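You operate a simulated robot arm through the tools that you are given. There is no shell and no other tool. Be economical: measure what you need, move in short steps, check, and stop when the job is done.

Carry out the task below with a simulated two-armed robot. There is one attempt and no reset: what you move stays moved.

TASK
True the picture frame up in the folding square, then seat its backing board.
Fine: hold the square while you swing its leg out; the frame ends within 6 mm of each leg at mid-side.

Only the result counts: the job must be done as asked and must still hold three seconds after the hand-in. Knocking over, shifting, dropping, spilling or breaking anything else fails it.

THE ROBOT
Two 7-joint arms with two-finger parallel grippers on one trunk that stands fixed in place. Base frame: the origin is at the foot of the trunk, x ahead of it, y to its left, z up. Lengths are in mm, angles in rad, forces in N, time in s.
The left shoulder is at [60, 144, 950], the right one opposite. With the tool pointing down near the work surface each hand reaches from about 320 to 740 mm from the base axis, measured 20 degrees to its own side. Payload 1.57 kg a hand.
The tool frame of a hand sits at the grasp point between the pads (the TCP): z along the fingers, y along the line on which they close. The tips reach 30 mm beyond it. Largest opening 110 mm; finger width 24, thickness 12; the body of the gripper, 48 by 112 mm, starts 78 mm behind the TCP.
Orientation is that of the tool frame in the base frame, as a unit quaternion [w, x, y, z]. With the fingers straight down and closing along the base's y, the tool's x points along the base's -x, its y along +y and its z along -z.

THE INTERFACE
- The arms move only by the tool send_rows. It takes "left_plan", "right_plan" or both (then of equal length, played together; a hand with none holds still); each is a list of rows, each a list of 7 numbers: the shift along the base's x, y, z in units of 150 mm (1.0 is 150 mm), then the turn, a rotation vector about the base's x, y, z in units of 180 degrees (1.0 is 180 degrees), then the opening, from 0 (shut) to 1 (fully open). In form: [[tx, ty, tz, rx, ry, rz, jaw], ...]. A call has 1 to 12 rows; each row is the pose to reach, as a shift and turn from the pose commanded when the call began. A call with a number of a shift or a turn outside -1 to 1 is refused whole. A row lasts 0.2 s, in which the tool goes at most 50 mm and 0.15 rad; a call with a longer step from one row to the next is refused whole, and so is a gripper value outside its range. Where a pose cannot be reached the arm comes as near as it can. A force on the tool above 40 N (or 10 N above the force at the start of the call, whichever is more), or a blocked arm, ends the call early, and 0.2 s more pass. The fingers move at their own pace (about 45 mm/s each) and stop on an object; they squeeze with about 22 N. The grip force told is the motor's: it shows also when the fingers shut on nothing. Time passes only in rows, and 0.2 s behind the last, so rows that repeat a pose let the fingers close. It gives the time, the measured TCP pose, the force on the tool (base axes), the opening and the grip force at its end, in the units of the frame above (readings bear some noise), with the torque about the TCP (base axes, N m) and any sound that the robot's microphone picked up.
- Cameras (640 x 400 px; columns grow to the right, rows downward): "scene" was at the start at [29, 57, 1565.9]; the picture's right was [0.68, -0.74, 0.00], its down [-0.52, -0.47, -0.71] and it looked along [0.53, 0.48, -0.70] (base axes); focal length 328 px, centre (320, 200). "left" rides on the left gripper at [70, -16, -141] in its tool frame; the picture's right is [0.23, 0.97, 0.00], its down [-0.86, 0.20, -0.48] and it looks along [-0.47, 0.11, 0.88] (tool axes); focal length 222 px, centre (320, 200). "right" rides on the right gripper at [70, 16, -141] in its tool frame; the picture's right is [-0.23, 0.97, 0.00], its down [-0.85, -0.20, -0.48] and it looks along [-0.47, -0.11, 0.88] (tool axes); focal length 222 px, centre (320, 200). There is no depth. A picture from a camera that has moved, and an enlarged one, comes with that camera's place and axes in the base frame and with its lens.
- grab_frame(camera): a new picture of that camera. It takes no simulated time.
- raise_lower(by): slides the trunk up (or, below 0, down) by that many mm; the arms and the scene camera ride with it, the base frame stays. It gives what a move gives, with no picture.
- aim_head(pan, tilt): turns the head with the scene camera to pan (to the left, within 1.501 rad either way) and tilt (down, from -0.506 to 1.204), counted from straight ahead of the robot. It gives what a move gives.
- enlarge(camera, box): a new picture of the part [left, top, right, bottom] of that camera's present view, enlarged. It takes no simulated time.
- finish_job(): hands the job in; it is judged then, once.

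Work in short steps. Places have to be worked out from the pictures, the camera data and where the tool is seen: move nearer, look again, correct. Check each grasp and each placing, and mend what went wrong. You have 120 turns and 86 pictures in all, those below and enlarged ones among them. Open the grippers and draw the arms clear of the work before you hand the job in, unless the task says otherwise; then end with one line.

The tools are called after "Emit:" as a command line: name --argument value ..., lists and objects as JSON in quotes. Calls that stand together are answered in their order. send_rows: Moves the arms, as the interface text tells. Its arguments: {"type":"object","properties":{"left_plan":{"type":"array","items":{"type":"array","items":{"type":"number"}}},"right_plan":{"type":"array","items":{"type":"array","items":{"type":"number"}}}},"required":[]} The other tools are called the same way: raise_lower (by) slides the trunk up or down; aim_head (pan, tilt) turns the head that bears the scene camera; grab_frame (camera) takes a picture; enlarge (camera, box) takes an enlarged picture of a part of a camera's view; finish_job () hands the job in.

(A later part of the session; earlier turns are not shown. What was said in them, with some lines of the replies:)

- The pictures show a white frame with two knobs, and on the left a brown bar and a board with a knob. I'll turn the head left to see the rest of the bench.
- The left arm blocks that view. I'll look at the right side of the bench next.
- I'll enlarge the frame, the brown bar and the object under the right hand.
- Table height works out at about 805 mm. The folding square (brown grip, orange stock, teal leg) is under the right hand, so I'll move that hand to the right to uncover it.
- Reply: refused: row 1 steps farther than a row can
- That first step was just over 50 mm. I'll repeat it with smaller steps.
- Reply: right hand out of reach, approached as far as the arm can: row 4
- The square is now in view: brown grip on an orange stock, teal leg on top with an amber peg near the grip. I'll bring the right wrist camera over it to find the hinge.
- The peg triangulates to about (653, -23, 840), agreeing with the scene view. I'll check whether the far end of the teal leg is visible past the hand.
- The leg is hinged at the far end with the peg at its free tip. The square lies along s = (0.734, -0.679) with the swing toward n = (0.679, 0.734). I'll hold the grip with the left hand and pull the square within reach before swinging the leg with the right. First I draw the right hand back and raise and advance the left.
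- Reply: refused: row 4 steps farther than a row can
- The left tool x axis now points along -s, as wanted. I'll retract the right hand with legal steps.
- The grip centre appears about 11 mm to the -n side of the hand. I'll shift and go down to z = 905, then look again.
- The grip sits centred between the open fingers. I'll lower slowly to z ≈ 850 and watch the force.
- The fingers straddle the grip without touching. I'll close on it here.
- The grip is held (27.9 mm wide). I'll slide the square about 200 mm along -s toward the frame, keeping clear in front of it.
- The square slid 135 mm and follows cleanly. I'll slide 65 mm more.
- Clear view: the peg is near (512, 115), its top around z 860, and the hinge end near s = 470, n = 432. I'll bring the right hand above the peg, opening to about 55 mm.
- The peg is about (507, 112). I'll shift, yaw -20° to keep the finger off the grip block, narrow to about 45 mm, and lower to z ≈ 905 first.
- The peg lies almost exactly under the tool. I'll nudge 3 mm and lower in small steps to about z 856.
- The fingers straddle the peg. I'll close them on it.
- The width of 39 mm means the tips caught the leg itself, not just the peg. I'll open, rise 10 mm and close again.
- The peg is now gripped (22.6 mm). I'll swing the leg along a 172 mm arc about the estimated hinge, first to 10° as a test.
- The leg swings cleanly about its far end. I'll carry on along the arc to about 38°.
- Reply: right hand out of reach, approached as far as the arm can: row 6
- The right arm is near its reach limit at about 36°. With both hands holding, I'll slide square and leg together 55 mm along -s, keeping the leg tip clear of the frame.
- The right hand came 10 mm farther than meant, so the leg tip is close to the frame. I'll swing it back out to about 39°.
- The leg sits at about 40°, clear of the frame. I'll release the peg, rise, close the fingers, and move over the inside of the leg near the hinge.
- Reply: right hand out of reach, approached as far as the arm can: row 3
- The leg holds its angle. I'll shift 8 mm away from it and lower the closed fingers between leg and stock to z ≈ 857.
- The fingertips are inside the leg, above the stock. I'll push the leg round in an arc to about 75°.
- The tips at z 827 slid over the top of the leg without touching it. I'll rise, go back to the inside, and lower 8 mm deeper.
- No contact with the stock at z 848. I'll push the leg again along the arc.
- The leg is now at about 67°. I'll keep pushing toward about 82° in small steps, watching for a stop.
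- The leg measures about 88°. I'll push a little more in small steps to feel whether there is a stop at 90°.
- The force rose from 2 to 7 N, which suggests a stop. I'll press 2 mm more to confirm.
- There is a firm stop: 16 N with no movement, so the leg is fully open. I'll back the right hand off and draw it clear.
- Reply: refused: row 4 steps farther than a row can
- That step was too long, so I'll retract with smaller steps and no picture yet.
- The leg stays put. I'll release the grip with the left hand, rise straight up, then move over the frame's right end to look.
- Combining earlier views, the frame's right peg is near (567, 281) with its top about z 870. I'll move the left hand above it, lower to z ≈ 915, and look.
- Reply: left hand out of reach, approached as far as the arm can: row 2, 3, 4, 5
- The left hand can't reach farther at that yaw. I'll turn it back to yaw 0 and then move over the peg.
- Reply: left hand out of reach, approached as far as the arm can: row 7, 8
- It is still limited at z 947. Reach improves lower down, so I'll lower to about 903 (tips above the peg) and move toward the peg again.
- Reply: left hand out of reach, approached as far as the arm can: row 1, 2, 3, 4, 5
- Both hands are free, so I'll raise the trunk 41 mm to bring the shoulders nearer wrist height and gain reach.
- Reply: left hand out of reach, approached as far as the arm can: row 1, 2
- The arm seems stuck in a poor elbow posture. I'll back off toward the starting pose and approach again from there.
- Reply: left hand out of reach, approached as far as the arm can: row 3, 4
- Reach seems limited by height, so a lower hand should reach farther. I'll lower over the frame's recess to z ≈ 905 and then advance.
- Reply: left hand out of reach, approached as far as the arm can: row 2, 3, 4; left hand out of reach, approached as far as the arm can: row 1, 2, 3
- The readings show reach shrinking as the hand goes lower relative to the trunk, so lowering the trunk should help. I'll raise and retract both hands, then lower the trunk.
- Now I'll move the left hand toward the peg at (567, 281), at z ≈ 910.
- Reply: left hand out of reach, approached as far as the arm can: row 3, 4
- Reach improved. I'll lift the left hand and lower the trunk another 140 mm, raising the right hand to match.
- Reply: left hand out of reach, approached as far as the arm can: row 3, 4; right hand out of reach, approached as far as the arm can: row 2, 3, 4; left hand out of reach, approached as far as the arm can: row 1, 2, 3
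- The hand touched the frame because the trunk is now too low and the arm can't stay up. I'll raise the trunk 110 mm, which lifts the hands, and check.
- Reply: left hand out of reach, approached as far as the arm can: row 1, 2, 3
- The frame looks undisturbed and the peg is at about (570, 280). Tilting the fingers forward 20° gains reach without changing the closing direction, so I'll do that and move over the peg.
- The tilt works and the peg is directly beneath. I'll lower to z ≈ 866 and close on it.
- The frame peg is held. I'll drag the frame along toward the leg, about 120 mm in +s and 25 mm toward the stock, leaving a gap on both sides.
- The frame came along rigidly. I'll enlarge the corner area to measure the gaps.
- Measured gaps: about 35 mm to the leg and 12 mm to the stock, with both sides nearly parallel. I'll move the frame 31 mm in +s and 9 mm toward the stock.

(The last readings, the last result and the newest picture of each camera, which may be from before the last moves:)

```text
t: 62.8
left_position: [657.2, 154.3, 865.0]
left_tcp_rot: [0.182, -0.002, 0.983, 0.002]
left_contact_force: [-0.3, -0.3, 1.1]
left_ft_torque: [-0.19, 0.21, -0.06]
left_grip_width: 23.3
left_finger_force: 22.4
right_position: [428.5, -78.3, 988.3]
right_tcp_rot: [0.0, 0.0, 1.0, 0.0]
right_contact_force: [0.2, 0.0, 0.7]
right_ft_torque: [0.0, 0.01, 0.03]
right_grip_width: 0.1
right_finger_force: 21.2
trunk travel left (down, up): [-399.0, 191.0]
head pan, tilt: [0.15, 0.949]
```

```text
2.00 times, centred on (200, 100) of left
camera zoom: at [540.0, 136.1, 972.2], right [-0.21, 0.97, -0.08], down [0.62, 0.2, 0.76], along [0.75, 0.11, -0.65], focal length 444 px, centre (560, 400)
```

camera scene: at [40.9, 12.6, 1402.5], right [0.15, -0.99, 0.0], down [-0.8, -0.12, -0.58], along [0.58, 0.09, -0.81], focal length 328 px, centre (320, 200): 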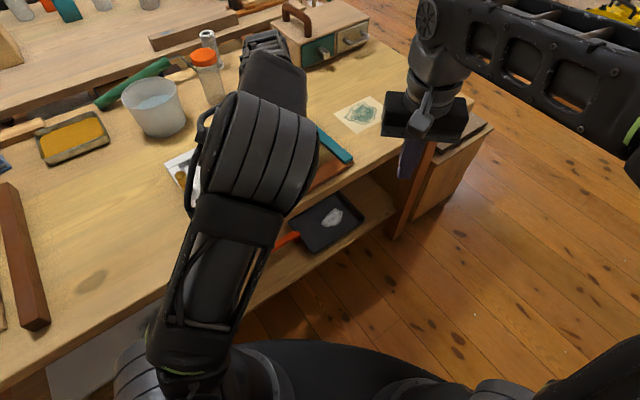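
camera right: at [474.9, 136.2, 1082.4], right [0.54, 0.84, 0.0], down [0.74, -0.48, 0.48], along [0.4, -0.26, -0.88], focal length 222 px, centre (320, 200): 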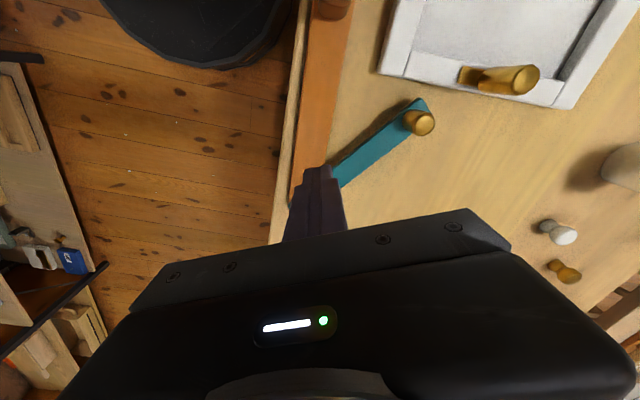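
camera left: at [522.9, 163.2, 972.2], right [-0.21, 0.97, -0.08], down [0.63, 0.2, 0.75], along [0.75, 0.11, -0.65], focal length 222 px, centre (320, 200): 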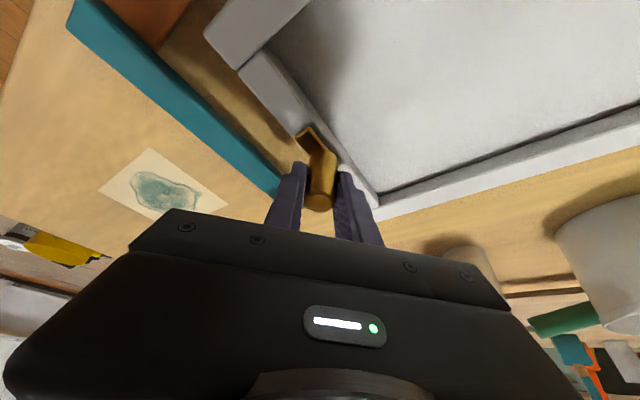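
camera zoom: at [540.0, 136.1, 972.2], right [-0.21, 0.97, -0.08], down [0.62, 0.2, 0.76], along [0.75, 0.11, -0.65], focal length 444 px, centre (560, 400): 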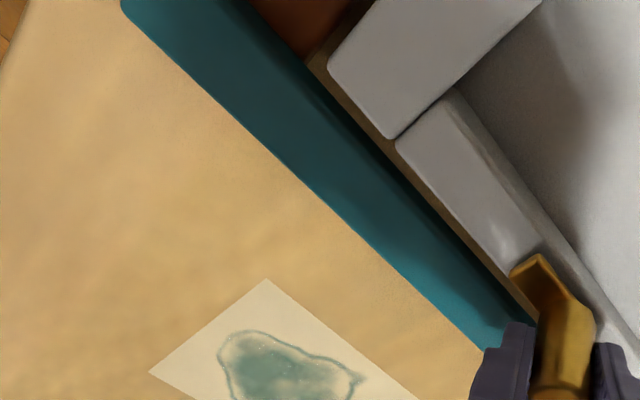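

About 4 mm remains on each side. I'll close it gently and watch the force.

Emit:
send_rows --left_plan '[[0.006, -0.017, 0, 0, 0, 0, 0], [0.008, -0.033, 0, 0, 0, 0, 0], [0.01, -0.045, 0, 0, 0, 0, 0]]'

Emit:
enlarge --camera "left" --box '[40, 0, 360, 200]'

```text
t: 63.6
left_position: [658.2, 148.4, 864.7]
left_tcp_rot: [0.184, 0.0, 0.983, 0.003]
left_contact_force: [1.0, -0.5, 0.5]
left_ft_torque: [-0.19, -0.22, -0.02]
left_grip_width: 23.4
left_finger_force: 22.0
right_position: [429.6, -78.3, 988.0]
right_tcp_rot: [0.001, 0.0, 1.0, 0.0]
right_contact_force: [0.0, 0.3, 0.1]
right_ft_torque: [0.0, 0.0, -0.02]
right_grip_width: 0.2
right_finger_force: 21.1
trunk travel left (down, up): [-399.0, 191.0]
head pan, tilt: [0.15, 0.949]
```

```text
2.00 times, centred on (200, 100) of left
camera zoom: at [541.7, 128.5, 972.3], right [-0.21, 0.97, -0.08], down [0.63, 0.2, 0.76], along [0.75, 0.11, -0.65], focal length 444 px, centre (560, 400)
```

zoom: 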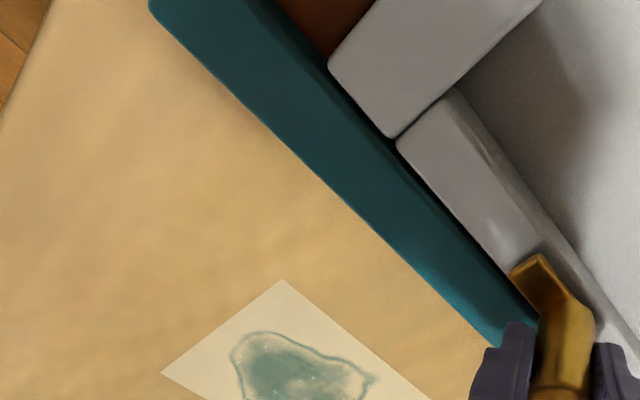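

The frame's corner now appears to touch both legs. I'll release the peg, raise and withdraw the left hand, and look at the whole assembly.

Emit:
send_rows --left_plan '[[0, 0, 0, 0, 0, 0, 0.2], [0, 0, 0, 0, 0, 0, 0.35], [0, 0, 0.15, 0, 0, 0, 0.35], [0, 0, 0.4, 0, 0, 0, 0.35], [-0.15, 0.15, 0.6, 0, 0.03, 0, 0.35], [-0.35, 0.35, 0.7, 0, 0.06, 0, 0.35], [-0.55, 0.55, 0.7, 0, 0.09, 0, 0.35], [-0.75, 0.75, 0.7, 0, 0.115, 0, 0.35], [-0.95, 0.95, 0.7, 0, 0.115, 0, 0.35]]'

Emit:
grab_frame --camera "scene"

```text
t: 65.6
left_position: [513.1, 291.4, 969.3]
left_tcp_rot: [0.003, -0.001, 1.0, 0.001]
left_contact_force: [-0.7, 0.5, -0.7]
left_ft_torque: [-0.02, -0.02, -0.01]
left_grip_width: 38.5
left_finger_force: 0.0
left hand out of reach, approached as far as the arm can: row 8
right_position: [428.9, -78.9, 988.6]
right_tcp_rot: [0.001, 0.0, 1.0, -0.001]
right_contact_force: [0.3, 0.2, 0.2]
right_ft_torque: [-0.02, -0.03, -0.02]
right_grip_width: 0.2
right_finger_force: 20.7
trunk travel left (down, up): [-399.0, 191.0]
head pan, tilt: [0.15, 0.949]
```

```text
26 pictures are left
camera scene: at [40.4, 12.7, 1402.5], right [0.15, -0.99, 0.0], down [-0.8, -0.12, -0.58], along [0.58, 0.09, -0.81], focal length 328 px, centre (320, 200)
```

scene: 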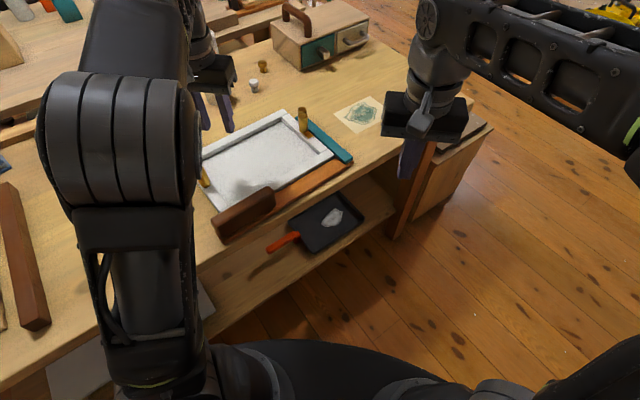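

Emit:
enlarge --camera "scene" --box '[190, 95, 366, 245]'

```text
2.67 times, centred on (278, 170) of scene
camera zoom: at [40.4, 12.7, 1402.5], right [0.15, -0.99, 0.0], down [-0.8, -0.12, -0.58], along [0.58, 0.09, -0.81], focal length 874 px, centre (432, 280)
```

zoom: 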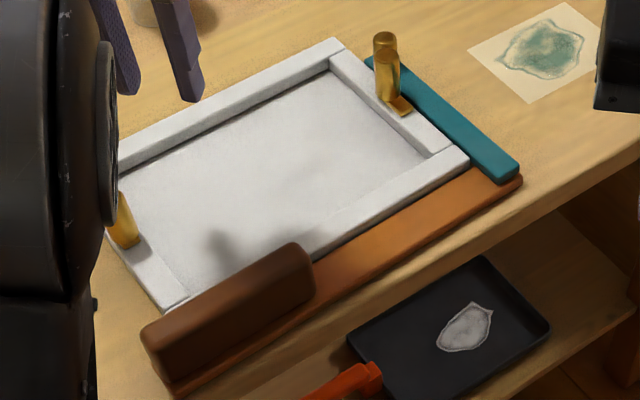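

The frame nests neatly in the L, with leg and stock flush along both sides. Next comes the backing board, whose brown knob is near (137, 698). I'll swing the left hand over toward it.

Emit:
send_rows --left_plan '[[-0.22, 0.1, 0.1, 0, 0, 0.04, 0.6], [-0.45, 0.2, 0.15, 0, 0, 0.08, 0.6], [-0.68, 0.3, 0.15, 0, 0, 0.12, 0.6], [-0.85, 0.5, 0.15, 0, 0, 0.16, 0.6], [-0.95, 0.75, 0.15, 0, 0, 0.2, 0.6], [-1, 1, 0.15, 0, 0, 0.244, 0.6]]'

Emit:
send_rows --left_plan '[[-0.2, 0.2, 0, 0, 0, 0, 0.6], [-0.4, 0.4, 0, 0, 0, 0, 0.6], [-0.6, 0.6, 0, 0, 0, 0, 0.6], [-0.8, 0.8, 0, 0, 0, 0, 0.6]]'

Emit:
grab_frame --camera "left"

```text
t: 67.0
left_position: [367.1, 437.3, 991.6]
left_tcp_rot: [0.002, -0.375, 0.927, 0.003]
left_contact_force: [-0.2, 0.3, -0.4]
left_ft_torque: [-0.01, -0.01, 0.01]
left_grip_width: 66.0
left_finger_force: 0.1
right_position: [428.1, -78.3, 989.6]
right_tcp_rot: [0.0, 0.0, 1.0, 0.0]
right_contact_force: [0.1, 0.4, 0.4]
right_ft_torque: [-0.01, -0.05, 0.02]
right_grip_width: 0.0
right_finger_force: 21.6
trunk travel left (down, up): [-399.0, 191.0]
head pan, tilt: [0.15, 0.949]
```

```text
t: 68.0
left_position: [244.3, 560.2, 991.7]
left_tcp_rot: [0.002, -0.374, 0.928, 0.003]
left_contact_force: [0.0, -0.3, 0.1]
left_ft_torque: [-0.01, 0.02, -0.01]
left_grip_width: 66.0
left_finger_force: 0.0
right_position: [429.6, -77.9, 989.9]
right_tcp_rot: [0.001, 0.0, 1.0, 0.0]
right_contact_force: [0.0, -0.7, -0.3]
right_ft_torque: [0.0, -0.02, -0.01]
right_grip_width: 0.0
right_finger_force: 21.3
trunk travel left (down, up): [-399.0, 191.0]
head pan, tilt: [0.15, 0.949]
```

```text
24 pictures are left
camera left: at [204.1, 497.7, 1132.9], right [-0.84, 0.54, 0.0], down [0.48, 0.73, 0.49], along [0.26, 0.41, -0.87], focal length 222 px, centre (320, 200)
```

left: 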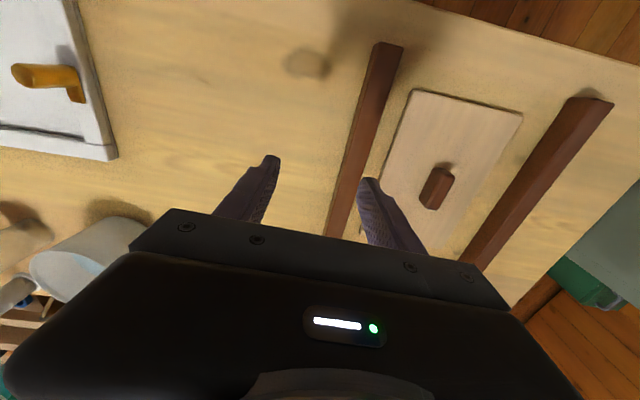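

The board lies between two bars with its knob elongated along n. The present yaw closes across the knob's narrow width, so I'll move over it.

Emit:
send_rows --left_plan '[[-0.2, 0.25, 0, 0, 0, 0, 0.6], [-0.4, 0.5, 0, 0, 0, 0, 0.6], [-0.6, 0.75, -0.1, 0, 0, 0, 0.6], [-0.713, 0.967, -0.2, 0, 0, 0, 0.6]]'

Emit:
grab_frame --camera "left"

```text
refused: row 3 steps farther than a row can; nothing moved
```

```text
23 pictures are left
camera left: at [204.1, 497.7, 1132.9], right [-0.84, 0.54, 0.0], down [0.48, 0.73, 0.49], along [0.26, 0.41, -0.87], focal length 222 px, centre (320, 200)
```

left: 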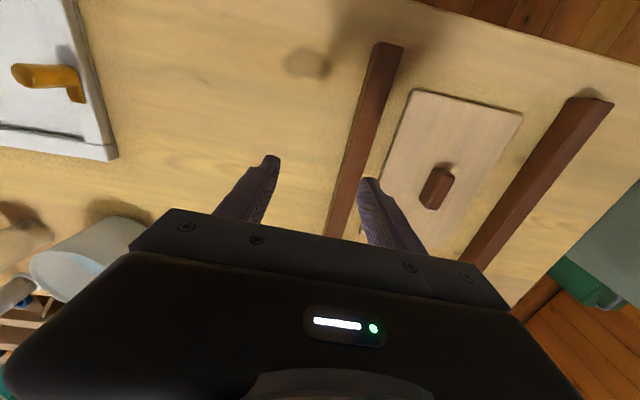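

I'll repeat that move with legal step sizes.

Emit:
send_rows --left_plan '[[-0.18, 0.23, 0, 0, 0, 0, 0.6], [-0.36, 0.46, 0, 0, 0, 0, 0.6], [-0.54, 0.69, -0.08, 0, 0, 0, 0.6], [-0.68, 0.88, -0.16, 0, 0, 0, 0.6], [-0.713, 0.967, -0.2, 0, 0, 0, 0.6]]'

```text
t: 69.2
left_position: [148.1, 701.0, 950.8]
left_tcp_rot: [0.016, -0.363, 0.932, -0.007]
left_contact_force: [-1.6, -0.5, -0.3]
left_ft_torque: [-0.05, -0.2, -0.02]
left_grip_width: 66.0
left_finger_force: 0.0
left hand out of reach, approached as far as the arm can: row 2, 3, 4, 5
right_position: [429.7, -76.6, 987.8]
right_tcp_rot: [0.002, -0.001, 1.0, 0.0]
right_contact_force: [0.0, 0.3, 0.2]
right_ft_torque: [-0.05, -0.04, 0.01]
right_grip_width: 0.1
right_finger_force: 21.7
trunk travel left (down, up): [-399.0, 191.0]
head pan, tilt: [0.15, 0.949]
```

It is in position but at the edge of reach. I'll add the 20° outward tilt (toward +n) with a small yaw fix, and look.

Emit:
send_rows --left_plan '[[-0.01, 0, 0, 0.03, -0.028, 0.007, 0.6], [-0.03, 0, -0.02, 0.056, -0.054, 0.014, 0.6], [-0.05, 0, -0.05, 0.08, -0.077, 0.021, 0.6]]'

Emit:
grab_frame --camera "left"

```text
t: 70.0
left_position: [131.4, 701.0, 949.8]
left_tcp_rot: [0.163, -0.398, 0.9, 0.074]
left_contact_force: [0.5, -0.3, -0.1]
left_ft_torque: [0.01, 0.03, -0.03]
left_grip_width: 65.8
left_finger_force: 0.0
right_position: [430.6, -79.2, 989.0]
right_tcp_rot: [0.0, 0.0, 1.0, 0.0]
right_contact_force: [-0.3, 0.2, 0.7]
right_ft_torque: [0.02, -0.01, 0.02]
right_grip_width: 0.0
right_finger_force: 21.3
trunk travel left (down, up): [-399.0, 191.0]
head pan, tilt: [0.15, 0.949]
```

```text
22 pictures are left
camera left: at [65.4, 602.8, 1057.4], right [-0.86, 0.5, -0.08], down [0.28, 0.6, 0.75], along [0.42, 0.63, -0.66], focal length 222 px, centre (320, 200)
```

left: 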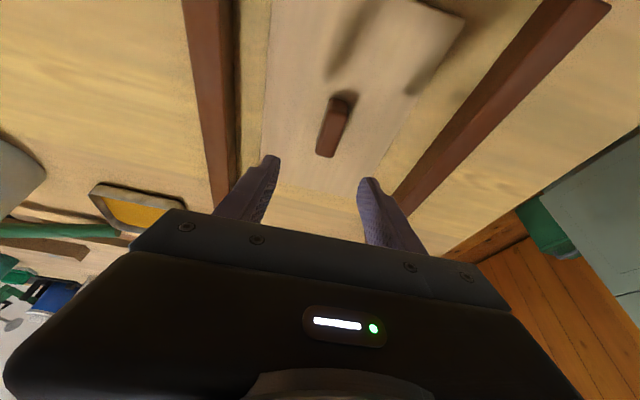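

The knob centre is about (131, 714), its axis along 46.6° and matching the hand. I'll shift and lower to z ≈ 852 in steps.

Emit:
send_rows --left_plan '[[0, 0.03, -0.2, 0, 0, 0, 0.55], [-0.01, 0.06, -0.4, 0, 0, 0, 0.55], [-0.01, 0.07, -0.55, 0, 0, 0, 0.55], [-0.01, 0.07, -0.65, 0, 0, 0, 0.55]]'

Emit:
grab_frame --camera "left"

```text
t: 71.0
left_position: [127.8, 710.7, 850.8]
left_tcp_rot: [0.161, -0.399, 0.9, 0.074]
left_contact_force: [1.2, 0.2, -0.1]
left_ft_torque: [-0.04, 0.01, 0.0]
left_grip_width: 60.9
left_finger_force: 0.0
right_position: [429.0, -78.3, 987.9]
right_tcp_rot: [0.002, -0.001, 1.0, 0.0]
right_contact_force: [-0.9, -0.6, -0.5]
right_ft_torque: [0.06, 0.02, 0.02]
right_grip_width: 0.1
right_finger_force: 21.4
trunk travel left (down, up): [-399.0, 191.0]
head pan, tilt: [0.15, 0.949]
```

```text
21 pictures are left
camera left: at [62.7, 613.5, 960.4], right [-0.86, 0.5, -0.08], down [0.28, 0.6, 0.75], along [0.42, 0.63, -0.66], focal length 222 px, centre (320, 200)
```

left: 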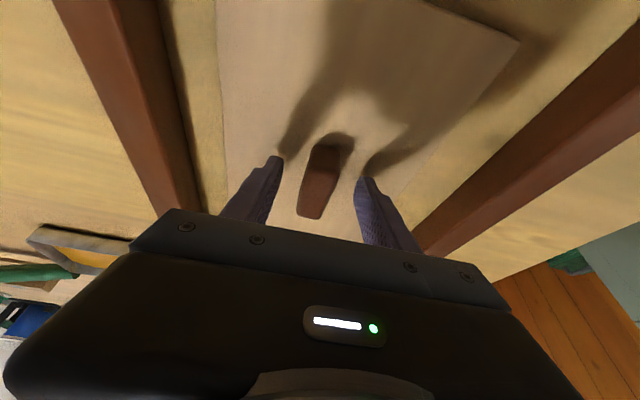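

The knob sits centred between the pads. I'll close on it.

Emit:
send_rows --left_plan '[[0, 0, -0.02, 0, 0, 0, 0.35], [0, 0, -0.03, 0, 0, 0, 0.15], [0, 0, -0.03, 0, 0, 0, 0], [0, 0, -0.03, 0, 0, 0, 0], [0, 0, -0.03, 0, 0, 0, 0]]'

```text
t: 72.2
left_position: [128.9, 711.3, 847.6]
left_tcp_rot: [0.162, -0.398, 0.9, 0.073]
left_contact_force: [-0.2, 0.0, 1.3]
left_ft_torque: [0.03, -0.2, -0.12]
left_grip_width: 23.7
left_finger_force: 22.3
right_position: [429.6, -76.6, 987.3]
right_tcp_rot: [0.001, -0.001, 1.0, 0.001]
right_contact_force: [0.1, 1.0, -0.1]
right_ft_torque: [-0.02, 0.0, 0.0]
right_grip_width: 0.0
right_finger_force: 21.4
trunk travel left (down, up): [-399.0, 191.0]
head pan, tilt: [0.15, 0.949]
```

Knob gripped (23.7 mm). I'll lift straight up 90 mm and check.

Emit:
send_rows --left_plan '[[0, 0, 0.1, 0, 0, 0, 0], [0, 0, 0.25, 0, 0, 0, 0], [0, 0, 0.4, 0, 0, 0, 0], [0, 0, 0.6, 0, 0, 0, 0]]'

Emit:
grab_frame --camera "left"

```text
t: 73.2
left_position: [127.4, 711.9, 936.1]
left_tcp_rot: [0.161, -0.398, 0.9, 0.074]
left_contact_force: [0.3, -0.2, -0.7]
left_ft_torque: [0.01, 0.02, -0.01]
left_grip_width: 23.3
left_finger_force: 22.1
right_position: [429.8, -78.9, 989.1]
right_tcp_rot: [0.001, -0.001, 1.0, 0.002]
right_contact_force: [-0.6, -1.1, -0.8]
right_ft_torque: [-0.01, 0.01, 0.01]
right_grip_width: 0.0
right_finger_force: 21.9
trunk travel left (down, up): [-399.0, 191.0]
head pan, tilt: [0.15, 0.949]
```

```text
20 pictures are left
camera left: at [62.4, 614.8, 1045.9], right [-0.86, 0.5, -0.07], down [0.28, 0.6, 0.75], along [0.42, 0.63, -0.66], focal length 222 px, centre (320, 200)
```

left: 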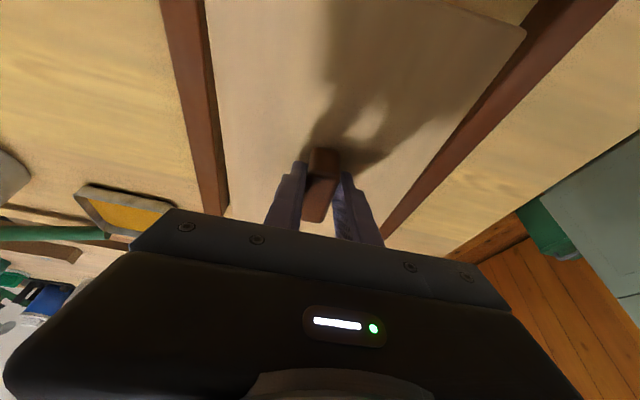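

The board is up and level in the hand. With the left arm away, I'll take an unobstructed enlarged view of the frame to fix its opening's centre.

Emit:
enlarge --camera "scene" --box '[190, 95, 366, 245]'

```text
2.67 times, centred on (278, 170) of scene
camera zoom: at [40.6, 12.6, 1402.5], right [0.15, -0.99, 0.0], down [-0.8, -0.12, -0.58], along [0.58, 0.09, -0.81], focal length 874 px, centre (432, 280)
```

zoom: 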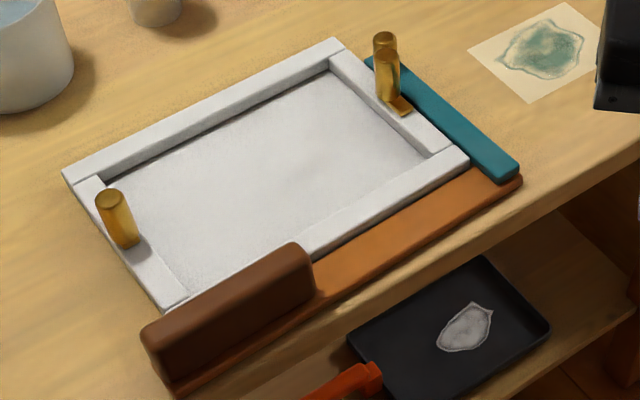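

The frame is square to within about 1°, centred near (556, 243) with its long axis at about -42.5°. I'll carry the board over in stages, rotating a total of about -88.5° and rising 25 mm to clear the pegs.

Emit:
send_rows --left_plan '[[0.13, -0.14, 0.06, 0, 0, -0.022, 0], [0.3, -0.33, 0.12, 0, 0, -0.05, 0], [0.47, -0.52, 0.16, 0, 0, -0.08, 0], [0.64, -0.7, 0.17, 0, 0, -0.105, 0], [0.707, -0.767, 0.17, 0, 0, -0.123, 0]]'

Emit:
send_rows --left_plan '[[0.13, -0.14, 0, 0, 0, -0.022, 0], [0.3, -0.33, 0, 0, 0, -0.05, 0], [0.47, -0.52, 0, 0, 0, -0.08, 0], [0.64, -0.7, 0, 0, 0, -0.105, 0], [0.707, -0.767, 0, 0, 0, -0.123, 0]]'

```text
t: 74.4
left_position: [236.1, 596.6, 963.2]
left_tcp_rot: [0.172, -0.218, 0.96, 0.041]
left_contact_force: [1.2, -0.2, -0.8]
left_ft_torque: [-0.04, 0.02, 0.0]
left_grip_width: 23.3
left_finger_force: 22.4
right_position: [430.6, -78.5, 988.1]
right_tcp_rot: [0.001, 0.001, 1.0, 0.0]
right_contact_force: [-1.0, -0.4, -0.2]
right_ft_torque: [0.0, 0.0, 0.01]
right_grip_width: 0.0
right_finger_force: 21.4
trunk travel left (down, up): [-399.0, 191.0]
head pan, tilt: [0.15, 0.949]
```

```text
t: 75.6
left_position: [340.2, 481.2, 963.1]
left_tcp_rot: [0.178, -0.03, 0.984, 0.008]
left_contact_force: [-0.7, -0.3, -0.7]
left_ft_torque: [-0.02, 0.04, -0.02]
left_grip_width: 23.5
left_finger_force: 22.2
right_position: [428.9, -78.2, 989.6]
right_tcp_rot: [0.0, 0.0, 1.0, 0.0]
right_contact_force: [0.2, 0.0, 0.5]
right_ft_torque: [0.0, 0.02, 0.0]
right_grip_width: 0.0
right_finger_force: 21.5
trunk travel left (down, up): [-399.0, 191.0]
head pan, tilt: [0.15, 0.949]
```

Everything is steady, so I'll do the third stage and then the fourth.

Emit:
send_rows --left_plan '[[0.13, -0.14, 0, 0, 0, -0.022, 0], [0.3, -0.33, 0, 0, 0, -0.05, 0], [0.47, -0.52, 0, 0, 0, -0.08, 0], [0.64, -0.7, 0, 0, 0, -0.105, 0], [0.707, -0.767, 0, 0, 0, -0.123, 0]]'

Emit:
send_rows --left_plan '[[0.13, -0.14, 0, 0, 0, -0.022, 0], [0.3, -0.33, 0, 0, 0, -0.05, 0], [0.47, -0.52, 0, 0, 0, -0.08, 0], [0.64, -0.7, 0, 0, 0, -0.105, 0], [0.707, -0.767, 0, 0, 0, -0.123, 0]]'

Emit:
grab_frame --camera "scene"

```text
t: 76.8
left_position: [447.6, 366.1, 964.4]
left_tcp_rot: [0.174, 0.16, 0.971, -0.026]
left_contact_force: [0.1, 0.3, -1.2]
left_ft_torque: [0.01, 0.02, -0.02]
left_grip_width: 23.4
left_finger_force: 22.3
right_position: [429.4, -77.6, 987.4]
right_tcp_rot: [0.0, 0.0, 1.0, 0.001]
right_contact_force: [-0.4, -0.5, 0.3]
right_ft_torque: [0.0, 0.02, -0.01]
right_grip_width: 0.0
right_finger_force: 21.0
trunk travel left (down, up): [-399.0, 191.0]
head pan, tilt: [0.15, 0.949]
```

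```text
t: 78.0
left_position: [554.7, 251.1, 961.5]
left_tcp_rot: [0.167, 0.343, 0.922, -0.06]
left_contact_force: [0.6, 0.1, -1.2]
left_ft_torque: [-0.01, 0.0, 0.01]
left_grip_width: 23.3
left_finger_force: 22.4
right_position: [428.7, -78.7, 988.0]
right_tcp_rot: [0.001, -0.001, 1.0, 0.0]
right_contact_force: [0.5, 0.6, -0.7]
right_ft_torque: [-0.02, -0.04, -0.01]
right_grip_width: 0.0
right_finger_force: 21.2
trunk travel left (down, up): [-399.0, 191.0]
head pan, tilt: [0.15, 0.949]
```

```text
18 pictures are left
camera scene: at [41.0, 12.6, 1402.5], right [0.15, -0.99, 0.0], down [-0.8, -0.12, -0.58], along [0.58, 0.09, -0.81], focal length 328 px, centre (320, 200)
```

scene: 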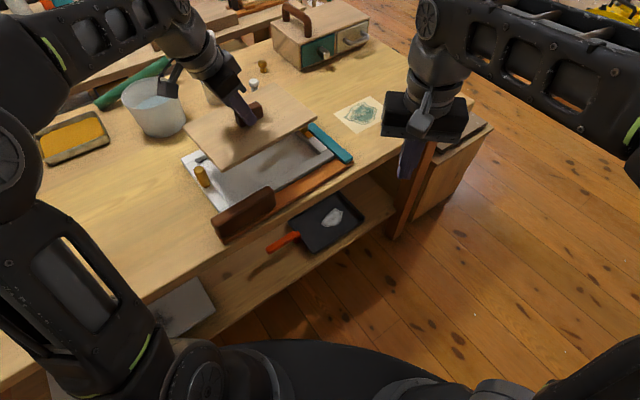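

The scene camera sees board and frame clearly. I'll enlarge to measure the alignment.

Emit:
enlarge --camera "scene" --box '[174, 70, 358, 215]'

```text
2.76 times, centred on (266, 142) of scene
camera zoom: at [41.0, 12.6, 1402.5], right [0.15, -0.99, 0.0], down [-0.8, -0.12, -0.58], along [0.58, 0.09, -0.81], focal length 904 px, centre (469, 359)
```

zoom: 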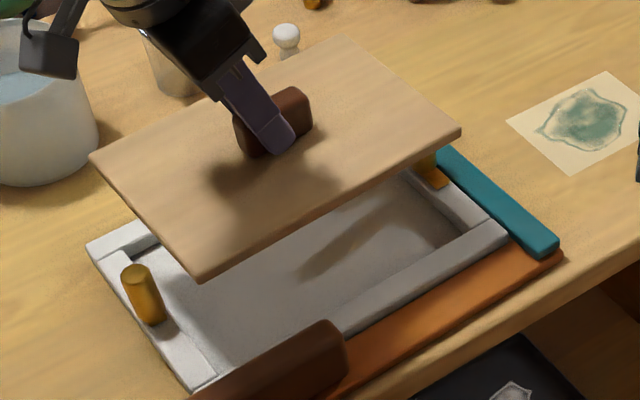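

In this view the board lies at -41.1°, the frame at -42.6°, and the board centre is about 9 mm too far in x. I'll correct that and lower to z ≈ 915.

Emit:
send_rows --left_plan '[[-0.03, -0.003, 0, 0, 0, -0.004, 0], [-0.06, -0.007, -0.1, 0, 0, -0.008, 0], [-0.06, -0.007, -0.2, 0, 0, -0.008, 0], [-0.06, -0.007, -0.31, 0, 0, -0.008, 0], [-0.06, -0.007, -0.31, 0, 0, -0.008, 0]]'

Emit:
enlarge --camera "scene" --box '[174, 85, 358, 230]'

```text
t: 79.2
left_position: [543.1, 250.5, 917.3]
left_tcp_rot: [0.166, 0.354, 0.918, -0.061]
left_contact_force: [0.0, 0.2, -0.5]
left_ft_torque: [0.0, 0.03, -0.02]
left_grip_width: 23.3
left_finger_force: 21.8
right_position: [429.5, -78.9, 988.2]
right_tcp_rot: [0.0, 0.0, 1.0, 0.0]
right_contact_force: [-0.4, -0.5, 0.4]
right_ft_torque: [-0.02, -0.02, 0.03]
right_grip_width: 0.0
right_finger_force: 21.7
trunk travel left (down, up): [-399.0, 191.0]
head pan, tilt: [0.15, 0.949]
```

```text
2.76 times, centred on (266, 158) of scene
camera zoom: at [40.8, 12.7, 1402.5], right [0.15, -0.99, 0.0], down [-0.8, -0.12, -0.58], along [0.58, 0.09, -0.81], focal length 904 px, centre (469, 317)
```

zoom: 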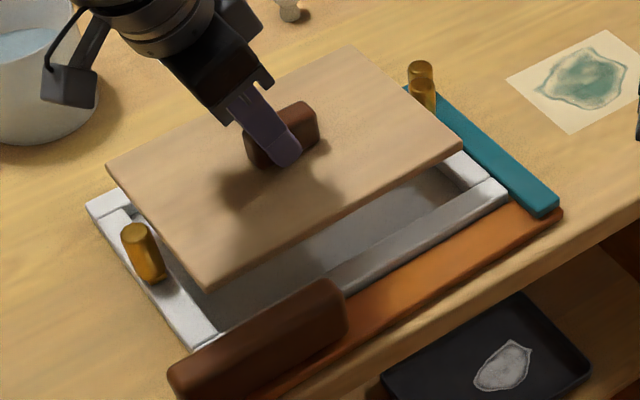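

The angle now matches (-42.4°), and I judge the board about 6 mm short in x. I'll shift +6 mm, lower to z ≈ 886 just above the rails, and check again.

Emit:
send_rows --left_plan '[[0.02, 0.004, 0, 0, 0, 0, 0], [0.045, 0.008, -0.05, 0, 0, 0, 0], [0.045, 0.008, -0.12, 0, 0, 0, 0], [0.045, 0.008, -0.205, 0, 0, 0, 0], [0.045, 0.008, -0.205, 0, 0, 0, 0]]'

Emit:
enlarge --camera "scene" --box '[184, 100, 348, 230]'

```text
t: 80.4
left_position: [550.9, 251.0, 886.2]
left_tcp_rot: [0.166, 0.355, 0.918, -0.061]
left_contact_force: [0.5, -0.6, -1.0]
left_ft_torque: [0.01, -0.01, 0.02]
left_grip_width: 23.6
left_finger_force: 21.9
right_position: [429.5, -77.8, 989.3]
right_tcp_rot: [0.001, 0.001, 1.0, 0.001]
right_contact_force: [0.2, 0.7, -0.2]
right_ft_torque: [-0.01, 0.01, 0.01]
right_grip_width: 0.0
right_finger_force: 22.0
trunk travel left (down, up): [-399.0, 191.0]
head pan, tilt: [0.15, 0.949]
```

```text
3.08 times, centred on (266, 165) of scene
camera zoom: at [40.8, 12.7, 1402.5], right [0.15, -0.99, 0.0], down [-0.8, -0.12, -0.58], along [0.58, 0.09, -0.81], focal length 1008 px, centre (486, 308)
```

zoom: 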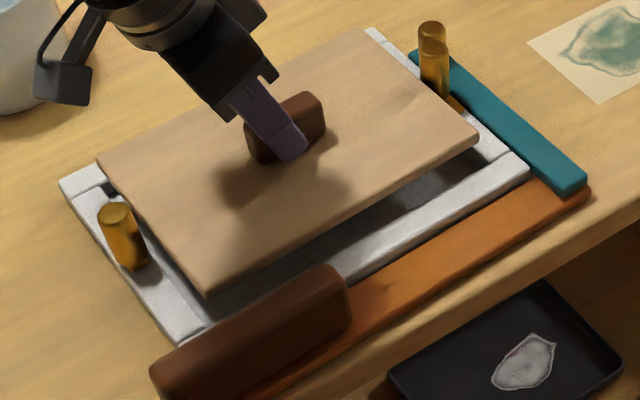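

Board and frame centres now agree to within about 2 mm. I'll lower gradually and feel for contact with the rails.

Emit:
send_rows --left_plan '[[0, 0.005, -0.04, 0, 0, 0, 0], [0, 0.008, -0.08, 0, 0, 0, 0], [0, 0.008, -0.105, 0, 0, 0, 0], [0, 0.008, -0.105, 0, 0, 0, 0]]'

Emit:
enlarge --camera "scene" --box '[184, 100, 348, 230]'

```text
t: 81.4
left_position: [551.6, 252.3, 870.3]
left_tcp_rot: [0.166, 0.355, 0.918, -0.061]
left_contact_force: [0.2, -0.3, -1.2]
left_ft_torque: [-0.01, -0.02, 0.0]
left_grip_width: 23.5
left_finger_force: 22.4
right_position: [429.2, -78.8, 988.4]
right_tcp_rot: [0.001, 0.0, 1.0, 0.0]
right_contact_force: [0.1, -0.2, 0.4]
right_ft_torque: [0.04, 0.04, -0.02]
right_grip_width: 0.2
right_finger_force: 21.3
trunk travel left (down, up): [-399.0, 191.0]
head pan, tilt: [0.15, 0.949]
```

```text
3.08 times, centred on (266, 165) of scene
camera zoom: at [40.8, 12.7, 1402.5], right [0.15, -0.99, 0.0], down [-0.8, -0.12, -0.58], along [0.58, 0.09, -0.81], focal length 1008 px, centre (486, 308)
```

zoom: 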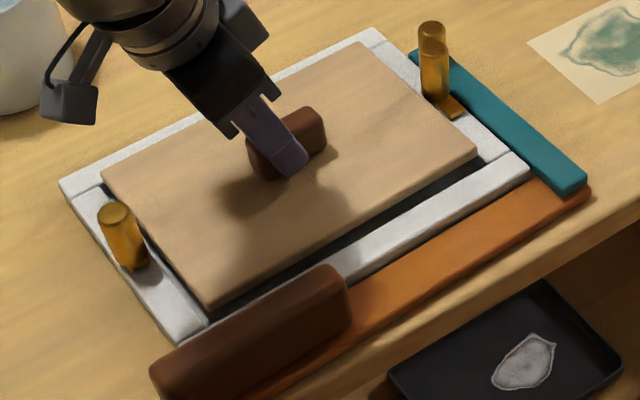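

The board now floats just above the rails. It is centred along s, but overlaps the far rail and leaves a wide gap in front. I'll shift it 8 mm toward the stock and lower 4 mm.

Emit:
send_rows --left_plan '[[-0.018, -0.02, 0, 0, 0, 0, 0], [-0.036, -0.039, 0, 0, 0, 0, 0], [-0.036, -0.039, -0.015, 0, 0, 0, 0], [-0.036, -0.039, -0.027, 0, 0, 0, 0], [-0.036, -0.039, -0.027, 0, 0, 0, 0]]'

Emit:
enlarge --camera "scene" --box '[184, 100, 348, 230]'

```text
t: 82.6
left_position: [546.6, 247.7, 865.4]
left_tcp_rot: [0.167, 0.354, 0.918, -0.061]
left_contact_force: [1.2, 2.5, 9.7]
left_ft_torque: [-0.71, 0.25, 0.04]
left_grip_width: 23.8
left_finger_force: 21.7
right_position: [428.9, -79.3, 988.3]
right_tcp_rot: [0.001, 0.0, 1.0, 0.001]
right_contact_force: [-0.5, -0.3, 0.7]
right_ft_torque: [-0.02, -0.02, -0.01]
right_grip_width: 0.3
right_finger_force: 21.0
trunk travel left (down, up): [-399.0, 191.0]
head pan, tilt: [0.15, 0.949]
```

```text
3.08 times, centred on (266, 165) of scene
camera zoom: at [40.3, 12.7, 1402.6], right [0.15, -0.99, 0.0], down [-0.8, -0.12, -0.58], along [0.58, 0.09, -0.81], focal length 1008 px, centre (486, 308)
```

zoom: 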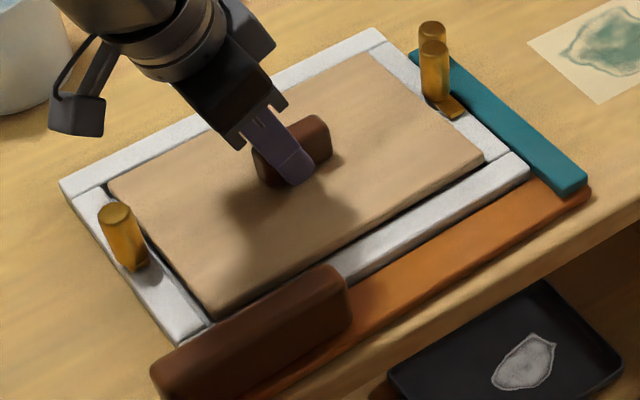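

There is about 10 N of contact, mostly on the front side. I'll zoom in on the front-right corner to see what touches.

Emit:
enlarge --camera "scene" --box '[290, 108, 362, 168]'

Emit:
enlarge --camera "scene" --box '[198, 140, 290, 214]'

```text
6.67 times, centred on (326, 138) of scene
camera zoom: at [40.3, 12.7, 1402.6], right [0.15, -0.99, 0.0], down [-0.8, -0.12, -0.58], along [0.58, 0.09, -0.81], focal length 2184 px, centre (280, 613)
```

zoom: 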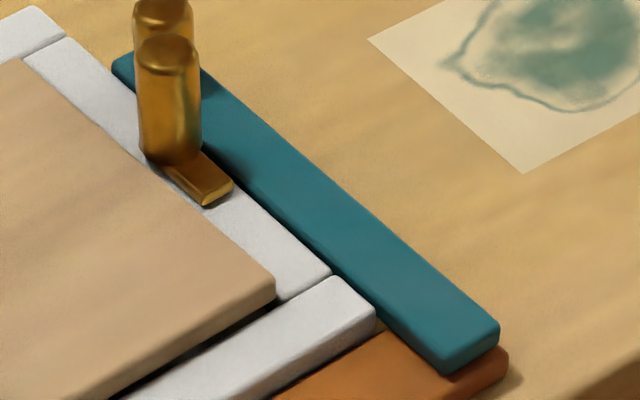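

```text
5.41 times, centred on (244, 177) of scene
camera zoom: at [40.3, 12.7, 1402.6], right [0.15, -0.99, 0.0], down [-0.8, -0.12, -0.58], along [0.58, 0.09, -0.81], focal length 1771 px, centre (731, 324)
```

zoom: 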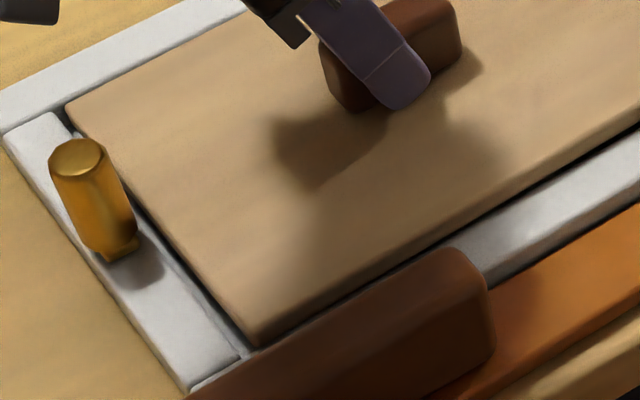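

The board's right edge sits just on the right rail, with about 5 mm of slack on the left and room front and back. I'll ease up 2 mm, shift 3 mm in -s, and lower again.

Emit:
send_rows --left_plan '[[0, 0, 0.02, 0, 0, 0, 0], [-0.015, 0.015, 0.02, 0, 0, 0, 0], [-0.015, 0.015, 0, 0, 0, 0, 0], [-0.015, 0.015, -0.02, 0, 0, 0, 0], [-0.015, 0.015, -0.035, 0, 0, 0, 0]]'

```text
t: 83.8
left_position: [544.9, 249.4, 861.5]
left_tcp_rot: [0.167, 0.355, 0.918, -0.061]
left_contact_force: [4.3, 1.6, 12.0]
left_ft_torque: [-0.54, 0.56, -0.05]
left_grip_width: 25.6
left_finger_force: 22.4
right_position: [430.7, -79.4, 989.4]
right_tcp_rot: [0.001, 0.0, 1.0, 0.001]
right_contact_force: [-2.0, 0.2, 0.6]
right_ft_torque: [-0.01, -0.01, -0.01]
right_grip_width: 0.0
right_finger_force: 20.9
trunk travel left (down, up): [-399.0, 191.0]
head pan, tilt: [0.15, 0.949]
```

There is contact on the front side again at z 861. I'll look closely before going further.

Emit:
enlarge --camera "scene" --box '[198, 105, 358, 215]'

Emit:
enlarge --camera "scene" --box '[260, 125, 332, 185]'

```text
3.64 times, centred on (278, 160) of scene
camera zoom: at [40.4, 12.4, 1402.6], right [0.15, -0.99, 0.0], down [-0.8, -0.12, -0.58], along [0.58, 0.09, -0.81], focal length 1192 px, centre (473, 346)
```

zoom: 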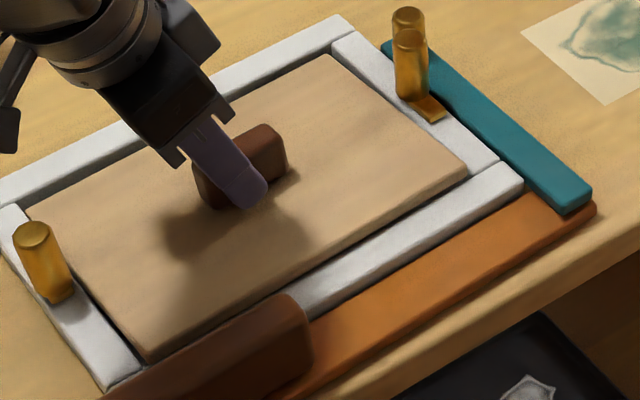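

```text
6.67 times, centred on (296, 155) of scene
camera zoom: at [40.4, 12.4, 1402.6], right [0.15, -0.99, 0.0], down [-0.8, -0.12, -0.58], along [0.58, 0.09, -0.81], focal length 2184 px, centre (480, 500)
```

zoom: 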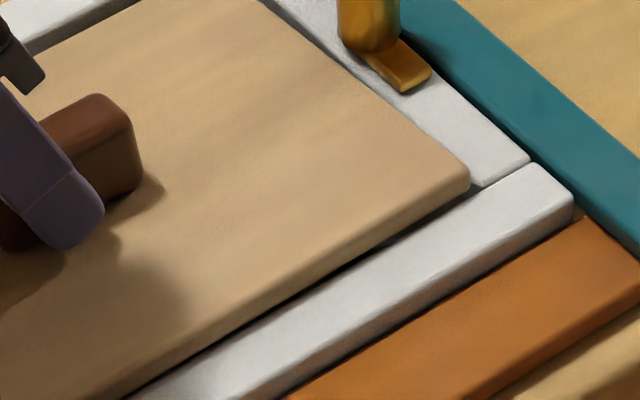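

The gap along the front narrows from about 3 mm at the right to nothing at the left, so the board needs about -1° of turn and 2 mm in +n. I'll lift 6 mm, correct, and lower again.

Emit:
send_rows --left_plan '[[0, 0, 0.02, 0, 0, 0, 0], [0, 0, 0.04, 0, 0, 0, 0], [0.01, 0.01, 0.04, 0, 0, -0.006, 0], [0.01, 0.01, 0.02, 0, 0, -0.006, 0], [0.01, 0.01, 0, 0, 0, -0.006, 0], [0.01, 0.01, -0.01, 0, 0, -0.006, 0]]'

```text
t: 85.2
left_position: [545.2, 250.5, 860.1]
left_tcp_rot: [0.167, 0.362, 0.915, -0.062]
left_contact_force: [4.1, 3.0, 10.8]
left_ft_torque: [-0.46, 0.55, 0.24]
left_grip_width: 26.1
left_finger_force: 22.0
right_position: [429.5, -77.5, 989.0]
right_tcp_rot: [0.0, 0.0, 1.0, 0.0]
right_contact_force: [-0.3, 1.3, 0.6]
right_ft_torque: [-0.03, -0.01, 0.02]
right_grip_width: 0.1
right_finger_force: 21.5
trunk travel left (down, up): [-399.0, 191.0]
head pan, tilt: [0.15, 0.949]
```

The reaction includes about 5 N in +n, so the front edge still rubs the front rail. I'll lift slightly, shift 3 mm more in +n, and lower.

Emit:
send_rows --left_plan '[[0, 0, 0.04, 0, 0, 0, 0], [0.013, 0.015, 0.04, 0, 0, 0, 0], [0.013, 0.015, 0.02, 0, 0, 0, 0], [0.013, 0.015, 0, 0, 0, 0, 0], [0.013, 0.015, -0.015, 0, 0, 0, 0]]'

Emit:
enlarge --camera "scene" --box '[198, 105, 358, 215]'

```text
t: 86.4
left_position: [546.5, 252.4, 857.6]
left_tcp_rot: [0.165, 0.364, 0.915, -0.064]
left_contact_force: [0.2, -0.6, -0.6]
left_ft_torque: [0.0, -0.02, -0.01]
left_grip_width: 23.4
left_finger_force: 21.8
right_position: [429.2, -78.8, 989.4]
right_tcp_rot: [0.001, 0.0, 1.0, 0.0]
right_contact_force: [0.3, 0.4, -0.2]
right_ft_torque: [0.01, -0.07, 0.01]
right_grip_width: 0.1
right_finger_force: 21.7
trunk travel left (down, up): [-399.0, 191.0]
head pan, tilt: [0.15, 0.949]
```

```text
3.64 times, centred on (278, 160) of scene
camera zoom: at [40.8, 12.7, 1402.5], right [0.15, -0.99, 0.0], down [-0.8, -0.12, -0.58], along [0.58, 0.09, -0.81], focal length 1192 px, centre (473, 346)
```

zoom: 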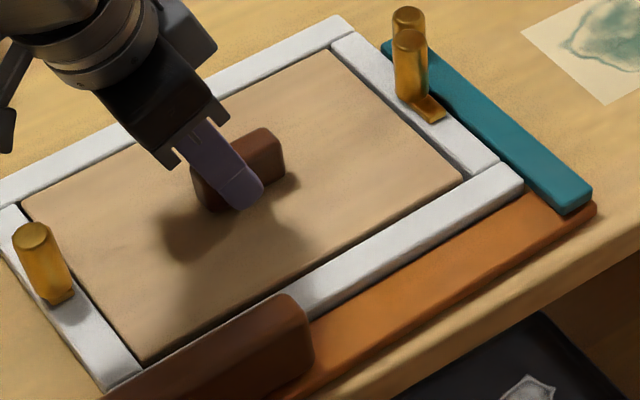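

It dropped into the opening with zero contact force and even gaps. I'll lower the rest of the way until it seats.

Emit:
send_rows --left_plan '[[0, 0, -0.015, 0, 0, 0, 0], [0, 0, -0.03, 0, 0, 0, 0], [0, 0, -0.045, 0, 0, 0, 0]]'

```text
t: 87.2
left_position: [546.3, 250.3, 854.5]
left_tcp_rot: [0.167, 0.363, 0.915, -0.062]
left_contact_force: [-4.3, 1.4, 17.5]
left_ft_torque: [0.24, 0.54, -0.12]
left_grip_width: 23.4
left_finger_force: 21.7
right_position: [429.0, -78.2, 989.0]
right_tcp_rot: [0.002, 0.0, 1.0, 0.001]
right_contact_force: [0.1, 0.2, 0.4]
right_ft_torque: [0.01, 0.0, 0.01]
right_grip_width: 0.2
right_finger_force: 21.4
trunk travel left (down, up): [-399.0, 191.0]
head pan, tilt: [0.15, 0.949]
```

The board has bottomed out with 17 N spread near its centre. I'll ease the pressure, open the fingers, and lift away.

Emit:
send_rows --left_plan '[[0, 0, 0.02, 0, 0, 0, 0], [0, 0, 0.02, 0, 0, 0, 0.25], [0, 0, 0.02, 0, 0, 0, 0.4], [0, 0, 0.02, 0, 0, 0, 0.45], [-0.02, 0.02, 0.15, 0, 0, 0, 0.45], [-0.06, 0.06, 0.4, 0, 0, 0, 0.45], [-0.2, 0.2, 0.6, 0, 0, 0, 0.45], [-0.4, 0.35, 0.65, 0, 0, 0, 0.45], [-0.6, 0.5, 0.65, 0, 0, 0, 0.45], [-0.8, 0.7, 0.65, 0, 0, 0, 0.45], [-1, 0.85, 0.65, 0, 0, 0, 0.45]]'

Emit:
enlarge --camera "scene" --box '[190, 100, 358, 225]'

```text
t: 89.6
left_position: [396.6, 381.1, 948.7]
left_tcp_rot: [0.167, 0.363, 0.915, -0.063]
left_contact_force: [-0.2, -0.7, -0.7]
left_ft_torque: [0.01, 0.02, 0.0]
left_grip_width: 49.6
left_finger_force: 0.1
right_position: [428.7, -78.3, 987.7]
right_tcp_rot: [0.001, 0.0, 1.0, 0.0]
right_contact_force: [-0.8, 0.3, -0.4]
right_ft_torque: [-0.01, -0.01, -0.03]
right_grip_width: 0.0
right_finger_force: 21.3
trunk travel left (down, up): [-399.0, 191.0]
head pan, tilt: [0.15, 0.949]
```

```text
3.20 times, centred on (274, 162) of scene
camera zoom: at [40.3, 12.7, 1402.6], right [0.15, -0.99, 0.0], down [-0.8, -0.12, -0.58], along [0.58, 0.09, -0.81], focal length 1048 px, centre (467, 320)
```

zoom: 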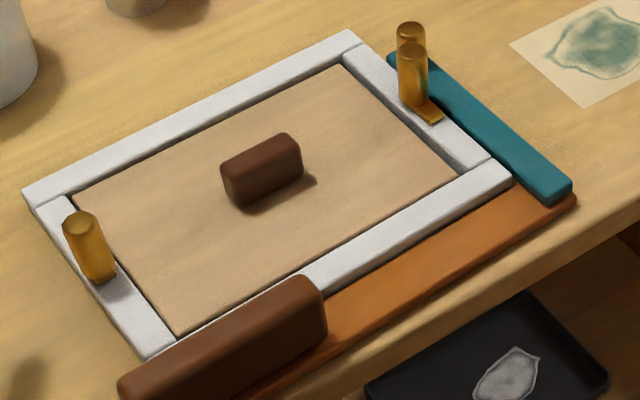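

The board is seated inside the frame. I'll zoom in on the joints with the leg and the stock to check the gaps.

Emit:
enlarge --camera "scene" --box '[285, 105, 357, 165]'

Emit:
enlarge --camera "scene" --box '[255, 140, 327, 200]'

```text
6.67 times, centred on (321, 135) of scene
camera zoom: at [40.3, 12.7, 1402.6], right [0.15, -0.99, 0.0], down [-0.8, -0.12, -0.58], along [0.58, 0.09, -0.81], focal length 2184 px, centre (313, 633)
```

zoom: 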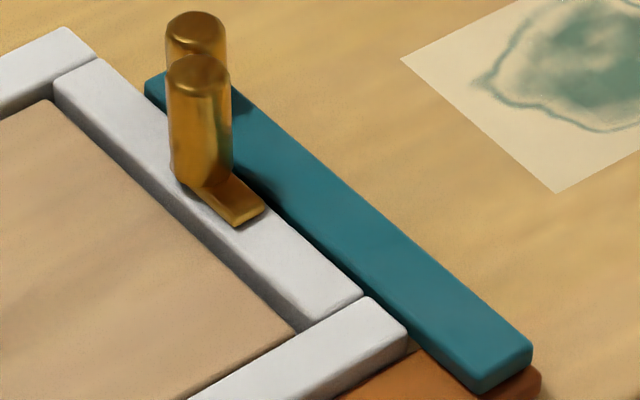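

```text
6.67 times, centred on (291, 170) of scene
camera zoom: at [40.3, 12.7, 1402.6], right [0.15, -0.99, 0.0], down [-0.8, -0.12, -0.58], along [0.58, 0.09, -0.81], focal length 2184 px, centre (513, 400)
```

zoom: 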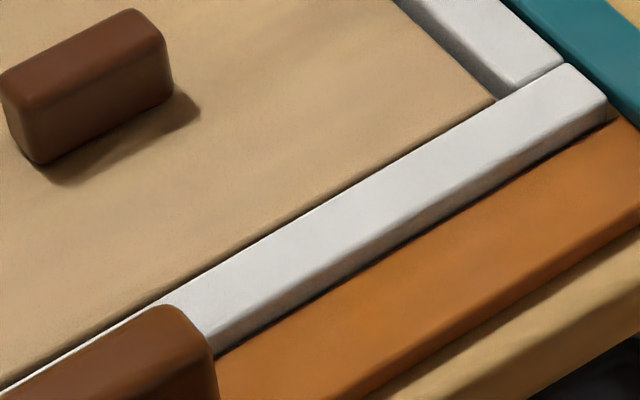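

Gaps are about 1–2 mm at both legs, well inside 6 mm. I'll open both grippers and draw the arms clear.

Emit:
send_rows --left_plan '[[-0.15, 0.1, 0.05, 0, 0, 0, 0.7], [-0.35, 0.2, 0.1, 0, 0, 0, 1], [-0.55, 0.3, 0.1, 0, 0, 0, 1], [-0.7, 0.35, 0.1, 0, 0, 0, 1]]' --right_plan '[[-0.05, -0.05, 0, 0, 0, 0, 0.3], [-0.1, -0.1, 0, 0, 0, 0, 0.6], [-0.15, -0.15, 0, 0, 0, 0, 1], [-0.2, -0.2, 0, 0, 0, 0, 1]]'

Emit:
grab_frame --camera "scene"

```text
t: 90.6
left_position: [292.0, 432.1, 962.9]
left_tcp_rot: [0.165, 0.364, 0.915, -0.063]
left_contact_force: [-0.9, 0.4, 0.0]
left_ft_torque: [0.0, -0.02, 0.0]
left_grip_width: 110.1
left_finger_force: 0.0
right_position: [397.3, -108.5, 987.5]
right_tcp_rot: [0.002, -0.001, 1.0, 0.001]
right_contact_force: [0.2, -0.2, -0.1]
right_ft_torque: [-0.02, -0.04, 0.01]
right_grip_width: 82.1
right_finger_force: 0.0
trunk travel left (down, up): [-399.0, 191.0]
head pan, tilt: [0.15, 0.949]
```

```text
4 pictures are left
camera scene: at [40.2, 12.5, 1402.6], right [0.15, -0.99, 0.0], down [-0.8, -0.12, -0.58], along [0.58, 0.09, -0.81], focal length 328 px, centre (320, 200)
```

scene: 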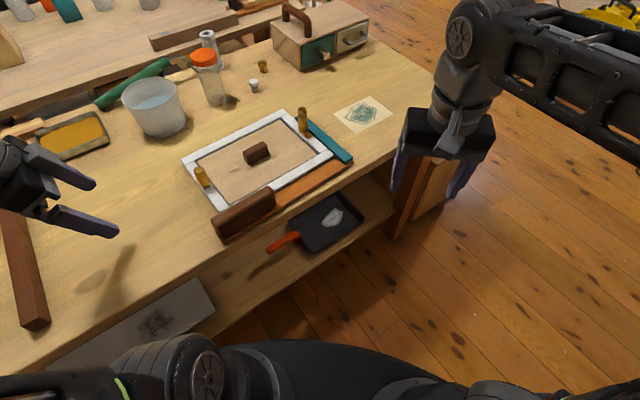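

The frame sits in the open square with its board seated, everything else is where it was, and both hands are open and clear. I'm handing in.

Emit:
finish_job

```text
The job is handed in.
```

I swung the square's leg out to its 90° stop while holding the square, trued the frame up against both legs (gaps of about 1–2 mm judged from the camera views), and seated the backing board in the frame. The job is handed in.
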